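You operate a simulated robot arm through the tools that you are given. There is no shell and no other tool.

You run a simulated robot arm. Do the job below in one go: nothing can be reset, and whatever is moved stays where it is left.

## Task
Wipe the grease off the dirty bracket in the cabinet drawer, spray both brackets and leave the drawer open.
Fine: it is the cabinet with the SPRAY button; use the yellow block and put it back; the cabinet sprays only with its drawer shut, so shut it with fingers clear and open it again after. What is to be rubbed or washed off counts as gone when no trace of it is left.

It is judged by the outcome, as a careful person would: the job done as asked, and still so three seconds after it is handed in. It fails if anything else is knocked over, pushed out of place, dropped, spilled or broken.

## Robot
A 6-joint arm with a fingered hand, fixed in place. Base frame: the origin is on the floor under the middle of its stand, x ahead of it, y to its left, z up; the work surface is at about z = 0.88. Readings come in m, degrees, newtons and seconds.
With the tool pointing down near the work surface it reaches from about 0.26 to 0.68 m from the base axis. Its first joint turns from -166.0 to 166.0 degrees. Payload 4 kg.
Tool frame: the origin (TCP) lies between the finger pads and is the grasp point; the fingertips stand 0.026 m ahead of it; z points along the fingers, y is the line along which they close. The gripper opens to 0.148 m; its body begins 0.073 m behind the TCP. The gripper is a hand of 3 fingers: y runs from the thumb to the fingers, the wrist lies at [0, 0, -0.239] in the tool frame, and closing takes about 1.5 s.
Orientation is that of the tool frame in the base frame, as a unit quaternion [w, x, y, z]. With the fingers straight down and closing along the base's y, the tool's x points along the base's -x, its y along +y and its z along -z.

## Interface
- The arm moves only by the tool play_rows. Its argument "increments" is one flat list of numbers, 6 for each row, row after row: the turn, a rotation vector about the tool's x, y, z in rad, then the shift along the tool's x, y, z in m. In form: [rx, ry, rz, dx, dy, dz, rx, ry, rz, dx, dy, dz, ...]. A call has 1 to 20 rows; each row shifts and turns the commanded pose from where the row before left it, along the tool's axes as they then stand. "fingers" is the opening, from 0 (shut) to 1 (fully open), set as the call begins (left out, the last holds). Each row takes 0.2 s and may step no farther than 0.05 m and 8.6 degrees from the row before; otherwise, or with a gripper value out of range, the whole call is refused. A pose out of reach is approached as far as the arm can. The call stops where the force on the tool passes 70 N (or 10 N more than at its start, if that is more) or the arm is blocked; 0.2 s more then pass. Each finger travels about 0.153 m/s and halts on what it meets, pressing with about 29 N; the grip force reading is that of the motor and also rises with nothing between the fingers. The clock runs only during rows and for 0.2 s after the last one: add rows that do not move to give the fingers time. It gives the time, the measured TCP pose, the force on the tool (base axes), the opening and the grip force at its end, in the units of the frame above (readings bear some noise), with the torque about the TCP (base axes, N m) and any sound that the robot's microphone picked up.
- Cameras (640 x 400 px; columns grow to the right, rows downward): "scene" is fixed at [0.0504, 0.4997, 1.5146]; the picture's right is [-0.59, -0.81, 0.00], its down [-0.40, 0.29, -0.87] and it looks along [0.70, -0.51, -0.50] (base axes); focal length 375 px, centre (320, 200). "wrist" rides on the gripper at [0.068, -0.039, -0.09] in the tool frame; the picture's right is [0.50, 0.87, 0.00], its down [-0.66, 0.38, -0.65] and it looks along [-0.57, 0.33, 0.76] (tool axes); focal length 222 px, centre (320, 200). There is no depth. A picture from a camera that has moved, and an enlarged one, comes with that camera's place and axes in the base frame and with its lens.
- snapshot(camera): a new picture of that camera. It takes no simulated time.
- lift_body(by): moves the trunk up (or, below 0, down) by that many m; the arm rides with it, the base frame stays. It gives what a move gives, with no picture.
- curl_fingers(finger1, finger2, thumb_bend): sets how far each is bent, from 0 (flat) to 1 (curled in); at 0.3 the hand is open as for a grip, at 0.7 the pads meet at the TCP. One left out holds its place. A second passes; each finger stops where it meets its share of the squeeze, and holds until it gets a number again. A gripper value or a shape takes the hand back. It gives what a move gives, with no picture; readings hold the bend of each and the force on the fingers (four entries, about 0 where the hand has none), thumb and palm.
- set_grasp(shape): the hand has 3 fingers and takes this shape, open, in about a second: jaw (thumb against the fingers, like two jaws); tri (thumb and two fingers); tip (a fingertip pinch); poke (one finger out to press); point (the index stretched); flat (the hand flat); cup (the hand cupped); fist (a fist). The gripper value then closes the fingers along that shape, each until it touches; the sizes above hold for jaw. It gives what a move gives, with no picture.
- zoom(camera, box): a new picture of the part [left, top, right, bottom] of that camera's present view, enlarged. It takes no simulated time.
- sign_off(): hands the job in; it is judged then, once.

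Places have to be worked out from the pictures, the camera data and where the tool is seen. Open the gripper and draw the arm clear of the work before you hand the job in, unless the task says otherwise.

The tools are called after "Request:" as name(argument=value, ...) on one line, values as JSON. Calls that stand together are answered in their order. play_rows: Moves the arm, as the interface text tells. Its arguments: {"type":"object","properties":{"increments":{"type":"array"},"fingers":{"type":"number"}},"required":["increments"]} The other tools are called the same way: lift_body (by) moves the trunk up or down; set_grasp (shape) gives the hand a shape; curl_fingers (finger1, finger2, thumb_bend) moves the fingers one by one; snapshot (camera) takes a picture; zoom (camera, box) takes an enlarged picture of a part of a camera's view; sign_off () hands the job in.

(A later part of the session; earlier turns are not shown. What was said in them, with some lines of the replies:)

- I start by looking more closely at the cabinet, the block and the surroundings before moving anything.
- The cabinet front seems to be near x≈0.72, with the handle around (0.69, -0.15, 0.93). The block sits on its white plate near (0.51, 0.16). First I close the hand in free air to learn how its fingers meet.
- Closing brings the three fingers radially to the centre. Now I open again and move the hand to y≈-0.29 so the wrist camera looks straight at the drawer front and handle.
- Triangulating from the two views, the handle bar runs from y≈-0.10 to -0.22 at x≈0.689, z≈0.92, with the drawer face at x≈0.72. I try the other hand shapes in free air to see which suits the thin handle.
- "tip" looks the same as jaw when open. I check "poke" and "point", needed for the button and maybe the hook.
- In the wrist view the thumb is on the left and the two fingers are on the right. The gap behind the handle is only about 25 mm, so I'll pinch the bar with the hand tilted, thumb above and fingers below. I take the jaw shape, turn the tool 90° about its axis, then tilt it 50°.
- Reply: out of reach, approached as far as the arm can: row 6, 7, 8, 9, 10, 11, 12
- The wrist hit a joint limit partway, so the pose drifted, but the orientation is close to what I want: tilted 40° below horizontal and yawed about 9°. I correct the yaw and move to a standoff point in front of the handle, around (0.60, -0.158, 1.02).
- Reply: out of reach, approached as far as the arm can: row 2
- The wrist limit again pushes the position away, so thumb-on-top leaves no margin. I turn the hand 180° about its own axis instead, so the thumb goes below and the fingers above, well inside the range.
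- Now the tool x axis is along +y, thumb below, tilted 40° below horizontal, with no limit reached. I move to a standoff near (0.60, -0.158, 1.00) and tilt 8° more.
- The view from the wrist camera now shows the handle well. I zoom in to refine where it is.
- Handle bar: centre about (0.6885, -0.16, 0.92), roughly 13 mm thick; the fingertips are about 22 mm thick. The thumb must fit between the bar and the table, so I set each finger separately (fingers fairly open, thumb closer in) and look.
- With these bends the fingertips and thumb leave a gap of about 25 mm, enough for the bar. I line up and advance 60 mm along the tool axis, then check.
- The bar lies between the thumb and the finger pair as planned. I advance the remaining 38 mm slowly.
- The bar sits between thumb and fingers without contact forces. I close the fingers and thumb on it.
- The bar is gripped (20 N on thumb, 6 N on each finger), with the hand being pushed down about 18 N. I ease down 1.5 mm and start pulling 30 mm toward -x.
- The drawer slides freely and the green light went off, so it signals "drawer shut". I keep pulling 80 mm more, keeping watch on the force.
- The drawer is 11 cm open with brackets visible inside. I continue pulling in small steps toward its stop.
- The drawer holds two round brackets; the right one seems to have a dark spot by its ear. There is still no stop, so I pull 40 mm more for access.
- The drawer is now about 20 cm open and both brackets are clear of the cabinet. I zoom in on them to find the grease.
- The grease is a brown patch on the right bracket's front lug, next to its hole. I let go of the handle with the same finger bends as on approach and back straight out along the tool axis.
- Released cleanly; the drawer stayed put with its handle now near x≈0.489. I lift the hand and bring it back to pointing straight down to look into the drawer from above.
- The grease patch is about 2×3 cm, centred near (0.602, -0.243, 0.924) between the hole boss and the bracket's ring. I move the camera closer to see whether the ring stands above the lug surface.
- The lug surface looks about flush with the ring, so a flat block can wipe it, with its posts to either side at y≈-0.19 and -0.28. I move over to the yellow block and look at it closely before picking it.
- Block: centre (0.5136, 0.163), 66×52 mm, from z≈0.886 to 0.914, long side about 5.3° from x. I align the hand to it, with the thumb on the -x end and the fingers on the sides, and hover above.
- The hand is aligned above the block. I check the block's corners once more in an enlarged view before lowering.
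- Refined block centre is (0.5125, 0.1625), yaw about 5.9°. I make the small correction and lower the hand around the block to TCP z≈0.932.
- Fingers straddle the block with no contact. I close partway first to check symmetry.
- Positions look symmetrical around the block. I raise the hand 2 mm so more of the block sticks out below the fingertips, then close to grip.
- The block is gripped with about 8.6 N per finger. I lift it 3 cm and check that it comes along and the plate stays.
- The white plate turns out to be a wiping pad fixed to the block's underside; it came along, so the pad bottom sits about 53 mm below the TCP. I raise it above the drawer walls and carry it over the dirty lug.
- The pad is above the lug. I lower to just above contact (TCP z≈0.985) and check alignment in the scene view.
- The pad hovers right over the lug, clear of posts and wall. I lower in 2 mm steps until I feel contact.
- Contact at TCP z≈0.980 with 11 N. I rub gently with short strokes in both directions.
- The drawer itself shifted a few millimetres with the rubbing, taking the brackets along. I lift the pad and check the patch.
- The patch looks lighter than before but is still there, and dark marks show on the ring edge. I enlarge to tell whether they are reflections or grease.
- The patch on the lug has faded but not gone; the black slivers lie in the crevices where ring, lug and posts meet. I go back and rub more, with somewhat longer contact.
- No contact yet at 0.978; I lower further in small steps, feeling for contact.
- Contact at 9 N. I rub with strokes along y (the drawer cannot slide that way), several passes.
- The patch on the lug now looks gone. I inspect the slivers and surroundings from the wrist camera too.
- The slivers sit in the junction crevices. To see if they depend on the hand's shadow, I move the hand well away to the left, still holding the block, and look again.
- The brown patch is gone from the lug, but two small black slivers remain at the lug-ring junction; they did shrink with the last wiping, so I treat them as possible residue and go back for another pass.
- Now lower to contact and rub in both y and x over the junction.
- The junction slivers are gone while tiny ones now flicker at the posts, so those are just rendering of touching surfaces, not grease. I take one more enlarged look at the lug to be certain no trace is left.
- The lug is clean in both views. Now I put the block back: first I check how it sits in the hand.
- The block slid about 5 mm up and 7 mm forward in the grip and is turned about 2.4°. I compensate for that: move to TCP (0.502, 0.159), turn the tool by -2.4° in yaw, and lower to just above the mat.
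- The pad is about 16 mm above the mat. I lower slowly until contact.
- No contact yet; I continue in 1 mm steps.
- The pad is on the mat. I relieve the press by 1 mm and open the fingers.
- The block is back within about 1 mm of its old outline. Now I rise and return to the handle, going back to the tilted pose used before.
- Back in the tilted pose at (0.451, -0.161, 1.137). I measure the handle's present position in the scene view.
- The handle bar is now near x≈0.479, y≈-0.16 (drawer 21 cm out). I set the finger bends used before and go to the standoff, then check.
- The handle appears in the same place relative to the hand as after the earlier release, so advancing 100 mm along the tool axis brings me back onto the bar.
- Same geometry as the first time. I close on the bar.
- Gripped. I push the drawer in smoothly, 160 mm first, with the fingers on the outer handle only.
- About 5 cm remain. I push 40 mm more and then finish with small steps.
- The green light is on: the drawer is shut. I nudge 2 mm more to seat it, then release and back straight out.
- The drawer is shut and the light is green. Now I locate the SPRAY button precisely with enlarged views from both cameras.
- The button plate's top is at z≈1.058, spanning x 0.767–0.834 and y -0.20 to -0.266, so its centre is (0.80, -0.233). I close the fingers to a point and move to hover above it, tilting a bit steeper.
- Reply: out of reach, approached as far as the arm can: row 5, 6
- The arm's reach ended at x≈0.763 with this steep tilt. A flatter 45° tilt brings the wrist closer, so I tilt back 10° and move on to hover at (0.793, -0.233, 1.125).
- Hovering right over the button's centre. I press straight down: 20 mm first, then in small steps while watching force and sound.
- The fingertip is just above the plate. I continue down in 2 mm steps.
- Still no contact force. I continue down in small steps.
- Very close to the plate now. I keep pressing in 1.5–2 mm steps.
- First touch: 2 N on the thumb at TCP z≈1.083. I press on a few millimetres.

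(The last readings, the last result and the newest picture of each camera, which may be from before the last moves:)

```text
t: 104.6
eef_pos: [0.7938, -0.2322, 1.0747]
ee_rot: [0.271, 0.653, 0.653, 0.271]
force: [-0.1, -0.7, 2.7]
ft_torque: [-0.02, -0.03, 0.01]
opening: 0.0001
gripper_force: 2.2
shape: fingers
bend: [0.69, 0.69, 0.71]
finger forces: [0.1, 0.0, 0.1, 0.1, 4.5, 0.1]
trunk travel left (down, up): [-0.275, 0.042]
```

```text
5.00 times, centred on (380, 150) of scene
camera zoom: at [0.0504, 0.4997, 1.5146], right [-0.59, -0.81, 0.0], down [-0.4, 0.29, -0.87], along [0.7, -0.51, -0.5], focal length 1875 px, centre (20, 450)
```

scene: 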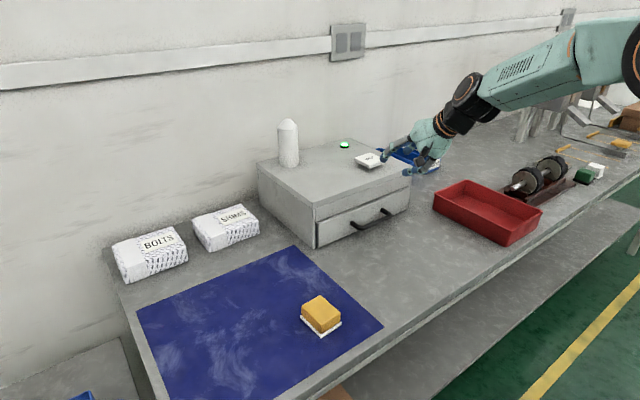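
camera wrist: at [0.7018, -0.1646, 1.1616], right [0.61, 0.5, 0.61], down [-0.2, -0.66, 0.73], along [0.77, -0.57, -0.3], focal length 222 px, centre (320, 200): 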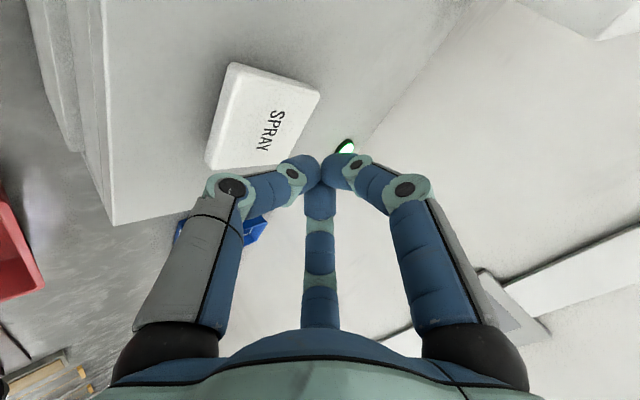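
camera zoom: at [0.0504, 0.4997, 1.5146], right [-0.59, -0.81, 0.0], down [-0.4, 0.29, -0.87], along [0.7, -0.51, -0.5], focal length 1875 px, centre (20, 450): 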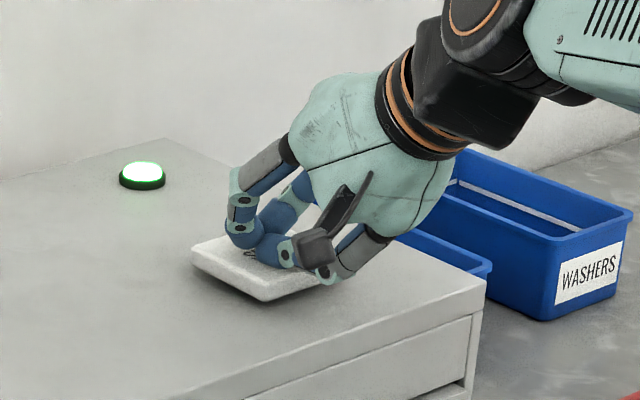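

The plate is going down against a soft spring. I press further until it clicks or bottoms out.

Request:
play_rows(increments=[0, 0, 0, 0, -0.0011, 0.0011, 0, 0, 0, 0, -0.0011, 0.0011, 0, 0, 0, 0, -0.0011, 0.0011])

Request:
zoom(camera="scene", box=[330, 110, 430, 190])

```text
t: 105.4
eef_pos: [0.7934, -0.2317, 1.0712]
ee_rot: [0.272, 0.654, 0.652, 0.271]
force: [-0.8, -0.9, 4.2]
ft_torque: [-0.01, 0.02, -0.02]
opening: 0.0001
gripper_force: 2.9
shape: fingers
bend: [0.69, 0.69, 0.71]
finger forces: [0.0, 0.0, 0.1, 0.0, 6.0, 0.0]
trunk travel left (down, up): [-0.275, 0.042]
heard: click
```

```text
5.00 times, centred on (380, 150) of scene
camera zoom: at [0.0504, 0.4997, 1.5146], right [-0.59, -0.81, 0.0], down [-0.4, 0.29, -0.87], along [0.7, -0.51, -0.5], focal length 1875 px, centre (20, 450)
```

zoom: 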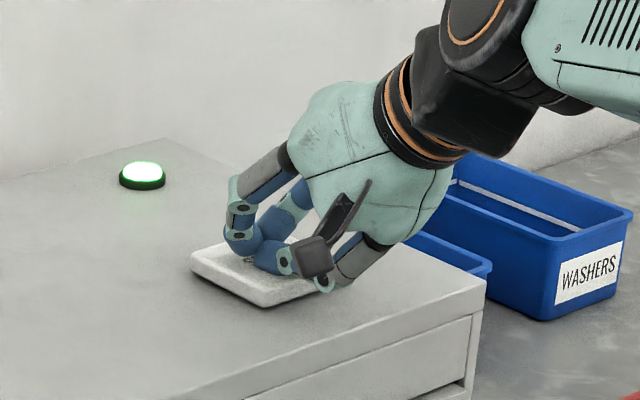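

A click was heard. I hold the button for two seconds and listen for the spray.

Request:
play_rows(increments=[0, 0, 0, 0, 0, 0, 0, 0, 0, 0, 0, 0, 0, 0, 0, 0, 0, 0, 0, 0, 0, 0, 0, 0, 0, 0, 0, 0, 0, 0, 0, 0, 0, 0, 0, 0, 0, 0, 0, 0, 0, 0, 0, 0, 0, 0, 0, 0, 0, 0, 0, 0, 0, 0, 0, 0, 0, 0, 0, 0])

Request:
snapshot(camera="scene")

```text
t: 107.6
eef_pos: [0.7929, -0.2317, 1.0702]
ee_rot: [0.272, 0.653, 0.653, 0.271]
force: [-0.1, -1.4, 4.2]
ft_torque: [-0.05, 0.01, -0.04]
opening: 0.0001
gripper_force: 2.8
shape: fingers
bend: [0.69, 0.69, 0.71]
finger forces: [0.0, 0.0, 0.0, 0.0, 6.0, 0.0]
trunk travel left (down, up): [-0.275, 0.042]
```

```text
taken
```

scene: 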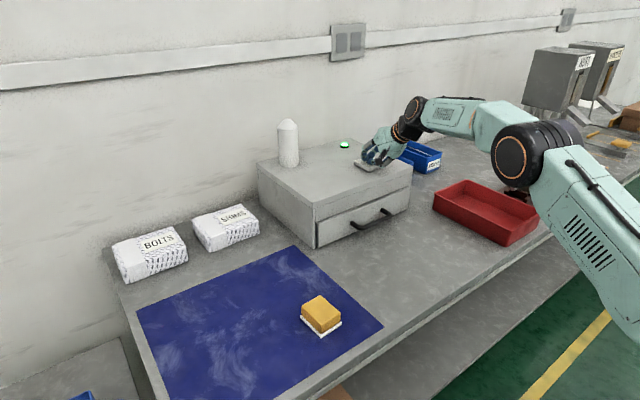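

No further sound while holding. I release the button by rising 50 mm and listen again.

Request:
play_rows(increments=[0, 0, 0, 0, 0.007, -0.0071, 0, 0, 0, 0, 0.0106, -0.0106, 0, 0, 0, 0, 0.0106, -0.0106, 0, 0, 0, 0, 0.0106, -0.0106, 0, 0, 0, 0, 0, 0, 0, 0, 0, 0, 0, 0, 0, 0, 0, 0, 0, 0, 0, 0, 0, 0, 0, 0, 0, 0, 0, 0, 0, 0, 0, 0, 0, 0, 0, 0])

Request:
zoom(camera="scene", box=[250, 80, 450, 260])

```text
t: 109.8
eef_pos: [0.7941, -0.2301, 1.1253]
ee_rot: [0.272, 0.653, 0.652, 0.27]
force: [-0.4, 1.1, -0.2]
ft_torque: [0.0, -0.02, 0.0]
opening: 0.0
gripper_force: 0.0
shape: fingers
bend: [0.69, 0.69, 0.7]
finger forces: [0.0, 0.0, 0.1, 0.0, 0.0, 0.0]
trunk travel left (down, up): [-0.275, 0.042]
```

```text
2.22 times, centred on (350, 170) of scene
camera zoom: at [0.0504, 0.4997, 1.5146], right [-0.59, -0.81, 0.0], down [-0.4, 0.29, -0.87], along [0.7, -0.51, -0.5], focal length 833 px, centre (253, 267)
```

zoom: 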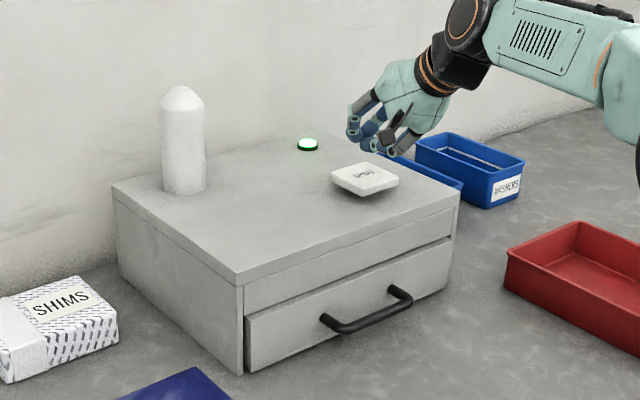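

The click suggests the cycle ran; the real check is inside the drawer. I go back to the handle standoff to open it again.

Request:
play_rows(increments=[0, 0, 0, 0.0138, -0.0233, -0.03, 0, 0, 0, 0.0138, -0.0233, -0.03, 0, 0, 0, 0.0138, -0.0233, -0.03, 0, 0, 0, 0.0138, -0.0233, -0.03, 0, 0, 0, 0.0138, -0.0233, -0.03, 0.059, 0, 0, 0, 0, 0, 0, 0, 0, 0, 0, 0])

Request:
curl_fingers(finger1=0.5, finger2=0.5, thumb_bend=0.6)

```text
t: 111.4
eef_pos: [0.6052, -0.1631, 1.149]
ee_rot: [0.252, 0.661, 0.66, 0.251]
force: [-0.4, 0.0, 0.0]
ft_torque: [-0.01, -0.02, -0.01]
opening: 0.0
gripper_force: 0.0
shape: fingers
bend: [0.69, 0.69, 0.7]
finger forces: [0.0, 0.0, 0.1, 0.1, 0.0, 0.0]
trunk travel left (down, up): [-0.275, 0.042]
```

```text
t: 112.4
eef_pos: [0.6048, -0.1626, 1.1485]
ee_rot: [0.252, 0.661, 0.66, 0.252]
force: [-0.6, -1.1, 0.2]
ft_torque: [-0.01, 0.01, 0.0]
opening: 0.0463
gripper_force: 0.1
shape: fingers
bend: [0.5, 0.5, 0.6]
finger forces: [0.0, 0.0, 0.0, 0.1, 0.0, 0.0]
trunk travel left (down, up): [-0.275, 0.042]
```

In place above. I lower to the standoff in front of the shut drawer's handle.

Request:
play_rows(increments=[0, 0, 0, 0.0005, -0.0226, 0.0266, 0, 0, 0, 0.0005, -0.0226, 0.0266, 0, 0, 0, 0.0005, -0.0226, 0.0266, 0, 0, 0, 0.0005, -0.0226, 0.0266, 0, 0, 0, 0, 0, 0])

Request:
snapshot(camera="wrist")

```text
t: 113.6
eef_pos: [0.61, -0.1606, 1.0101]
ee_rot: [0.252, 0.662, 0.659, 0.252]
force: [0.0, 0.4, 0.3]
ft_torque: [0.03, 0.0, 0.02]
opening: 0.0462
gripper_force: 0.1
shape: fingers
bend: [0.5, 0.5, 0.6]
finger forces: [0.0, 0.1, 0.0, 0.0, 0.0, 0.0]
trunk travel left (down, up): [-0.275, 0.042]
```

```text
taken
camera wrist: at [0.5202, -0.0926, 1.0526], right [0.65, 0.5, 0.58], down [-0.15, -0.66, 0.74], along [0.75, -0.57, -0.35], focal length 222 px, centre (320, 200)
```

wrist: 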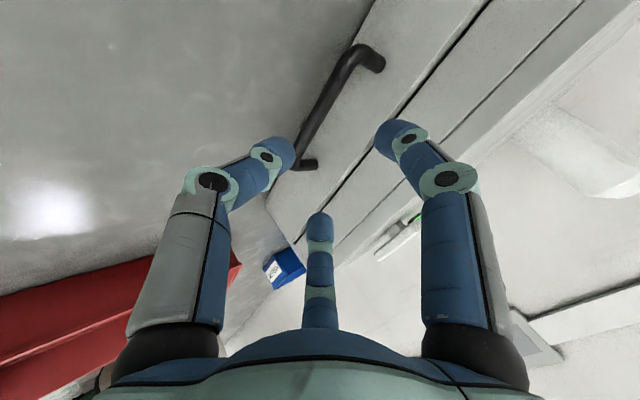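

The handle sits in the same place in view as at the last approach. I advance 100 mm and grip.

Request:
play_rows(increments=[0, 0, 0, 0, 0, 0.03, 0, 0, 0, 0, 0, 0.03, 0, 0, 0, 0, 0, 0.02, 0, 0, 0, 0, 0, 0.01, 0, 0, 0, 0, 0, 0.009, 0, 0, 0, 0, 0, 0])

Request:
snapshot(camera="wrist")

```text
t: 115.0
eef_pos: [0.6743, -0.1604, 0.9358]
ee_rot: [0.252, 0.662, 0.659, 0.252]
force: [-0.3, 0.5, 0.2]
ft_torque: [-0.02, 0.01, 0.0]
opening: 0.0461
gripper_force: 0.0
shape: fingers
bend: [0.5, 0.5, 0.6]
finger forces: [0.0, 0.0, 0.0, 0.0, 0.0, 0.0]
trunk travel left (down, up): [-0.275, 0.042]
```

```text
taken
camera wrist: at [0.5851, -0.0933, 0.9773], right [0.65, 0.5, 0.58], down [-0.15, -0.66, 0.74], along [0.75, -0.57, -0.35], focal length 222 px, centre (320, 200)
```

wrist: 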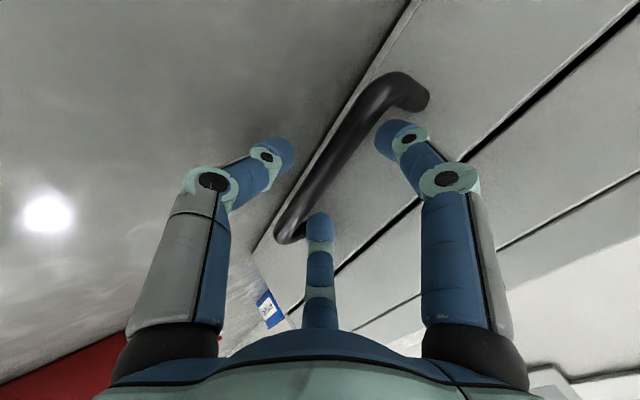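

The bar is between thumb and fingers again. I grip it and pull the first 80 mm.

Request:
curl_fingers(finger1=0.75, finger2=0.75, thumb_bend=0.8)

Request:
play_rows(increments=[0, 0, 0, 0, -0.0037, -0.0033, 0, 0, 0, 0, -0.0075, -0.0066, 0, 0, 0, 0, -0.0075, -0.0066, 0, 0, 0, 0, -0.0075, -0.0066, 0, 0, 0, 0, -0.0075, -0.0066, 0, 0, 0, 0, -0.0075, -0.0066, 0, 0, 0, 0, -0.0075, -0.0066, 0, 0, 0, 0, -0.0075, -0.0066, 0, 0, 0, 0, -0.0037, -0.0033])

Request:
zoom(camera="scene", box=[280, 120, 480, 270])

```text
t: 116.0
eef_pos: [0.6747, -0.1611, 0.9333]
ee_rot: [0.25, 0.661, 0.661, 0.251]
force: [3.2, 1.0, -18.1]
ft_torque: [0.03, 0.23, 0.0]
opening: 0.0084
gripper_force: 15.4
shape: fingers
bend: [0.65, 0.65, 0.67]
finger forces: [6.7, 6.7, 0.0, 0.1, 17.7, 0.1]
trunk travel left (down, up): [-0.275, 0.042]
```

```text
t: 118.0
eef_pos: [0.595, -0.1594, 0.9333]
ee_rot: [0.251, 0.663, 0.659, 0.251]
force: [1.9, -1.7, -18.6]
ft_torque: [-0.04, 0.22, -0.01]
opening: 0.008
gripper_force: 15.8
shape: fingers
bend: [0.65, 0.65, 0.66]
finger forces: [6.8, 6.6, 0.0, 0.0, 18.1, 0.0]
trunk travel left (down, up): [-0.275, 0.042]
```

```text
2.67 times, centred on (380, 195) of scene
camera zoom: at [0.0504, 0.4997, 1.5146], right [-0.59, -0.81, 0.0], down [-0.4, 0.29, -0.87], along [0.7, -0.51, -0.5], focal length 1000 px, centre (160, 213)
```

zoom: 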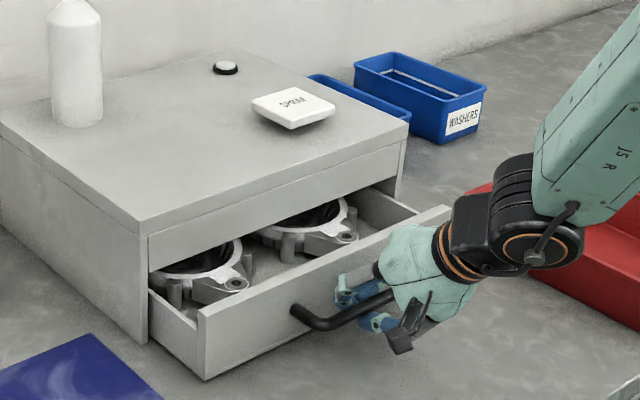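

The brackets now look white-coated. I pull the drawer out to the same opening as before.

Request:
play_rows(increments=[0, 0, 0, 0, -0.0037, -0.0033, 0, 0, 0, 0, -0.0075, -0.0066, 0, 0, 0, 0, -0.0075, -0.0066, 0, 0, 0, 0, -0.0075, -0.0066, 0, 0, 0, 0, -0.0075, -0.0066, 0, 0, 0, 0, -0.0075, -0.0066, 0, 0, 0, 0, -0.0075, -0.0066, 0, 0, 0, 0, -0.0075, -0.0066, 0, 0, 0, 0, -0.0075, -0.0066, 0, 0, 0, 0, -0.0075, -0.0066, 0, 0, 0, 0, -0.0075, -0.0066, 0, 0, 0, 0, -0.0075, -0.0066, 0, 0, 0, 0, -0.0037, -0.0033, 0, 0, 0, 0, 0, 0])

Request:
zoom(camera="scene", box=[310, 160, 470, 280])

Request:
zoom(camera="scene", box=[365, 190, 425, 240])

```text
t: 121.0
eef_pos: [0.4748, -0.16, 0.9325]
ee_rot: [0.252, 0.663, 0.659, 0.252]
force: [1.9, -2.5, -17.0]
ft_torque: [-0.08, 0.17, -0.02]
opening: 0.0077
gripper_force: 15.2
shape: fingers
bend: [0.65, 0.65, 0.66]
finger forces: [6.3, 6.3, 0.0, 0.0, 17.6, 0.0]
trunk travel left (down, up): [-0.275, 0.042]
```

```text
3.33 times, centred on (390, 220) of scene
camera zoom: at [0.0504, 0.4997, 1.5146], right [-0.59, -0.81, 0.0], down [-0.4, 0.29, -0.87], along [0.7, -0.51, -0.5], focal length 1250 px, centre (87, 133)
```

zoom: 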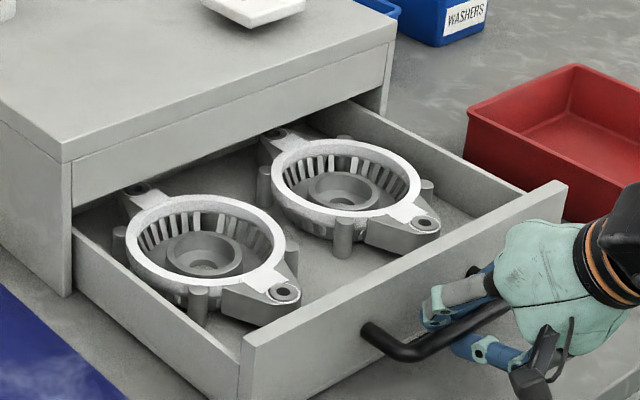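

```text
8.00 times, centred on (395, 215) of scene
camera zoom: at [0.0504, 0.4997, 1.5146], right [-0.59, -0.81, 0.0], down [-0.4, 0.29, -0.87], along [0.7, -0.51, -0.5], focal length 2999 px, centre (-280, 80)
```

zoom: 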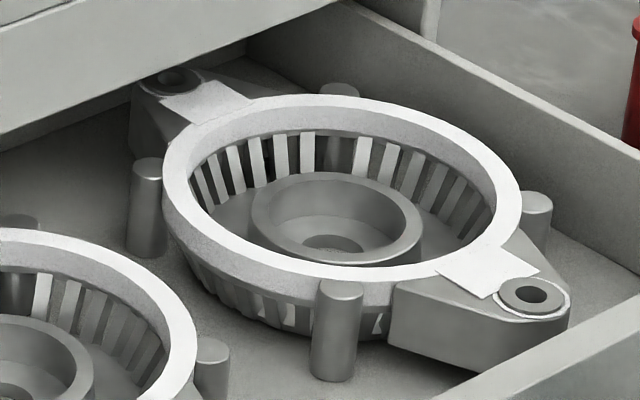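

Both brackets now carry the white coat and the drawer is open again. I release the handle, back out and lift clear.

Request:
curl_fingers(finger1=0.5, finger2=0.5, thumb_bend=0.6)

Request:
play_rows(increments=[0, 0, 0, 0, 0, -0.02, 0, 0, 0, 0, 0, -0.02, 0, 0, 0, 0, 0, -0.03, 0, 0, 0, 0, 0, -0.03, 0, 0, 0, 0, 0.03, -0.034, 0, 0, 0, 0, 0.03, -0.034, 0, 0, 0, 0, 0.03, -0.034, 0, 0, 0, 0, 0, 0])

Request:
snapshot(camera="scene")

Request:
snapshot(camera="wrist")

Request:
zoom(camera="scene", box=[395, 206, 427, 232])

```text
t: 122.0
eef_pos: [0.4755, -0.1599, 0.9342]
ee_rot: [0.252, 0.661, 0.66, 0.252]
force: [1.0, -0.2, -0.9]
ft_torque: [-0.02, 0.01, 0.02]
opening: 0.046
gripper_force: 0.0
shape: fingers
bend: [0.5, 0.5, 0.6]
finger forces: [0.0, 0.1, 0.1, 0.1, 0.1, 0.0]
trunk travel left (down, up): [-0.275, 0.042]
```

```text
t: 123.8
eef_pos: [0.4077, -0.1613, 1.1463]
ee_rot: [0.252, 0.662, 0.66, 0.252]
force: [0.6, -0.4, -0.4]
ft_torque: [-0.02, 0.02, -0.02]
opening: 0.0462
gripper_force: 0.0
shape: fingers
bend: [0.5, 0.5, 0.6]
finger forces: [0.1, 0.0, 0.0, 0.1, 0.1, 0.0]
trunk travel left (down, up): [-0.275, 0.042]
```

```text
taken
```

scene: 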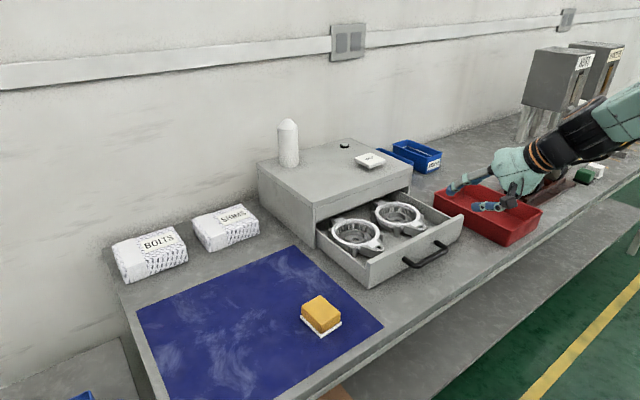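

```text
taken
camera wrist: at [0.3189, -0.0927, 1.1882], right [0.65, 0.5, 0.58], down [-0.15, -0.66, 0.74], along [0.75, -0.57, -0.35], focal length 222 px, centre (320, 200)
```

wrist: 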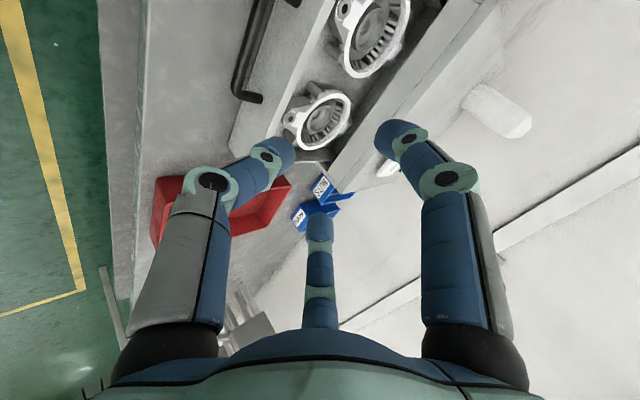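

```text
15.38 times, centred on (411, 219) of scene
camera zoom: at [0.0504, 0.4997, 1.5146], right [-0.59, -0.81, 0.0], down [-0.4, 0.29, -0.87], along [0.7, -0.51, -0.5], focal length 5768 px, centre (-1080, -92)
```

zoom: 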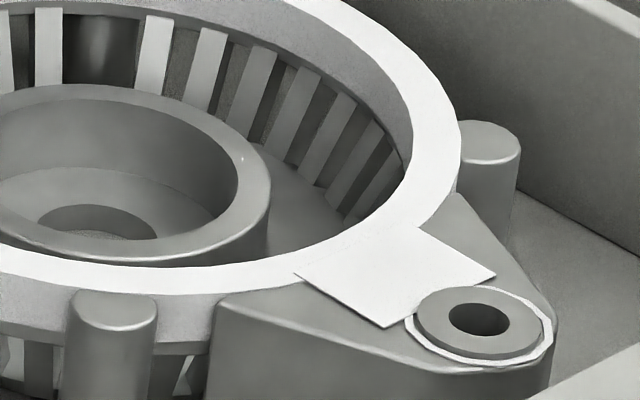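

Coat is present on the cleaned lug and both rings, the block sits on the mat, and the drawer is open. I raise the arm further, open the hand, and do a final comparison of both brackets.

Request:
set_grasp(shape="jaw")

Request:
play_rows(increments=[0, 0, 0, 0, 0.0265, -0.03, 0, 0, 0, 0, 0.0265, -0.03, 0, 0, 0, 0, 0.0265, -0.03, 0.1448, 0, 0, 0, 0, 0, 0.1448, 0, 0, 0, 0, 0, 0.1448, 0, 0, 0, 0, 0, 0.1448, 0, 0, 0, 0, 0, 0.1448, 0, 0, 0, 0, 0, 0, 0, 0, 0, 0, 0, 0, 0, 0, 0, 0, 0], fingers=1.0)

Request:
zoom(camera="scene", box=[310, 170, 470, 290])

Request:
snapshot(camera="scene")

Request:
snapshot(camera="wrist")

```text
t: 124.7
eef_pos: [0.4071, -0.1598, 1.1452]
ee_rot: [0.252, 0.661, 0.661, 0.251]
force: [-0.5, -0.7, 0.0]
ft_torque: [0.0, 0.01, -0.01]
opening: 0.1477
gripper_force: 0.0
shape: jaw
bend: [0.3, 0.3, 0.3]
finger forces: [0.0, 0.0, 0.0, 0.1, 0.0, 0.0]
trunk travel left (down, up): [-0.275, 0.042]
```

```text
t: 126.9
eef_pos: [0.408, -0.1613, 1.2644]
ee_rot: [0.0, 0.708, 0.706, 0.001]
force: [0.4, -0.2, -0.5]
ft_torque: [-0.01, 0.0, -0.03]
opening: 0.1481
gripper_force: 0.0
shape: jaw
bend: [0.3, 0.3, 0.3]
finger forces: [0.0, 0.0, 0.1, 0.1, 0.1, 0.0]
trunk travel left (down, up): [-0.275, 0.042]
```

```text
3.33 times, centred on (390, 230) of scene
camera zoom: at [0.0504, 0.4997, 1.5146], right [-0.59, -0.81, 0.0], down [-0.4, 0.29, -0.87], along [0.7, -0.51, -0.5], focal length 1250 px, centre (87, 100)
```

zoom: 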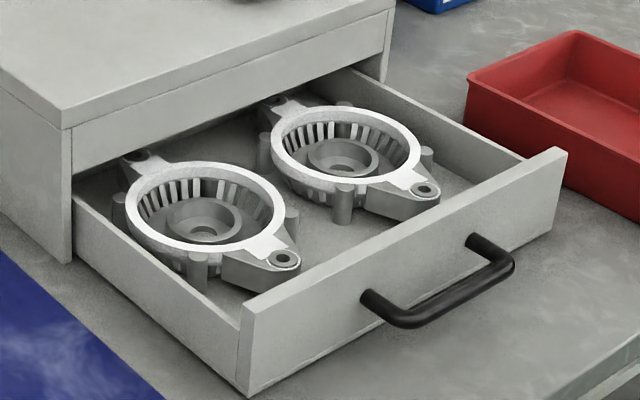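

```text
taken
```

scene: 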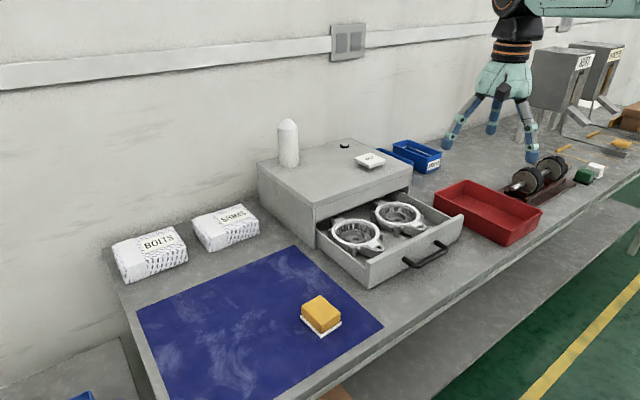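

```text
taken
camera wrist: at [0.3687, -0.0929, 1.3559], right [0.87, 0.5, 0.0], down [0.38, -0.66, 0.65], along [0.33, -0.57, -0.76], focal length 222 px, centre (320, 200)
```

wrist: 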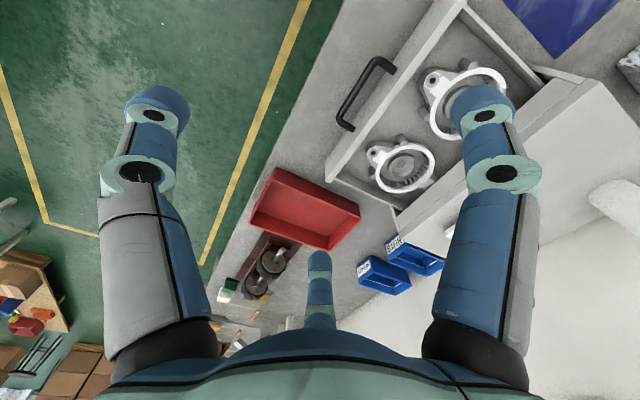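

Both brackets are coated, the grease is gone, the block is back in its place and the drawer is open. The arm is clear with the hand open and nothing else was disturbed, so I hand the job in.

Request:
sign_off()

```text
The job is handed in.
```

The job is done and handed in: the grease is off the dirty bracket, both brackets are sprayed, and the drawer is open about 20 cm.

- **Grease:** it was a brown patch on the front lug of the right-hand bracket. I wiped it with the yellow block until no trace showed in either camera. A few black slivers flickered where the bracket's ring meets its lug and posts. They came and went with small shifts, so I judged them rendering effects rather than grease.
- **Spray:** with the drawer shut and the light green, I pressed the SPRAY button and heard a click, but no spray sound. When I opened the drawer, both brackets had a white coat on the ring and lug.
- **Block:** it is back on the mat within about 1 mm of where it started. Its white base came up with it; that base is a wiping pad fixed to the block's underside.
- **Finish:** nothing else on the bench looks moved. The arm is clear and the hand is open.
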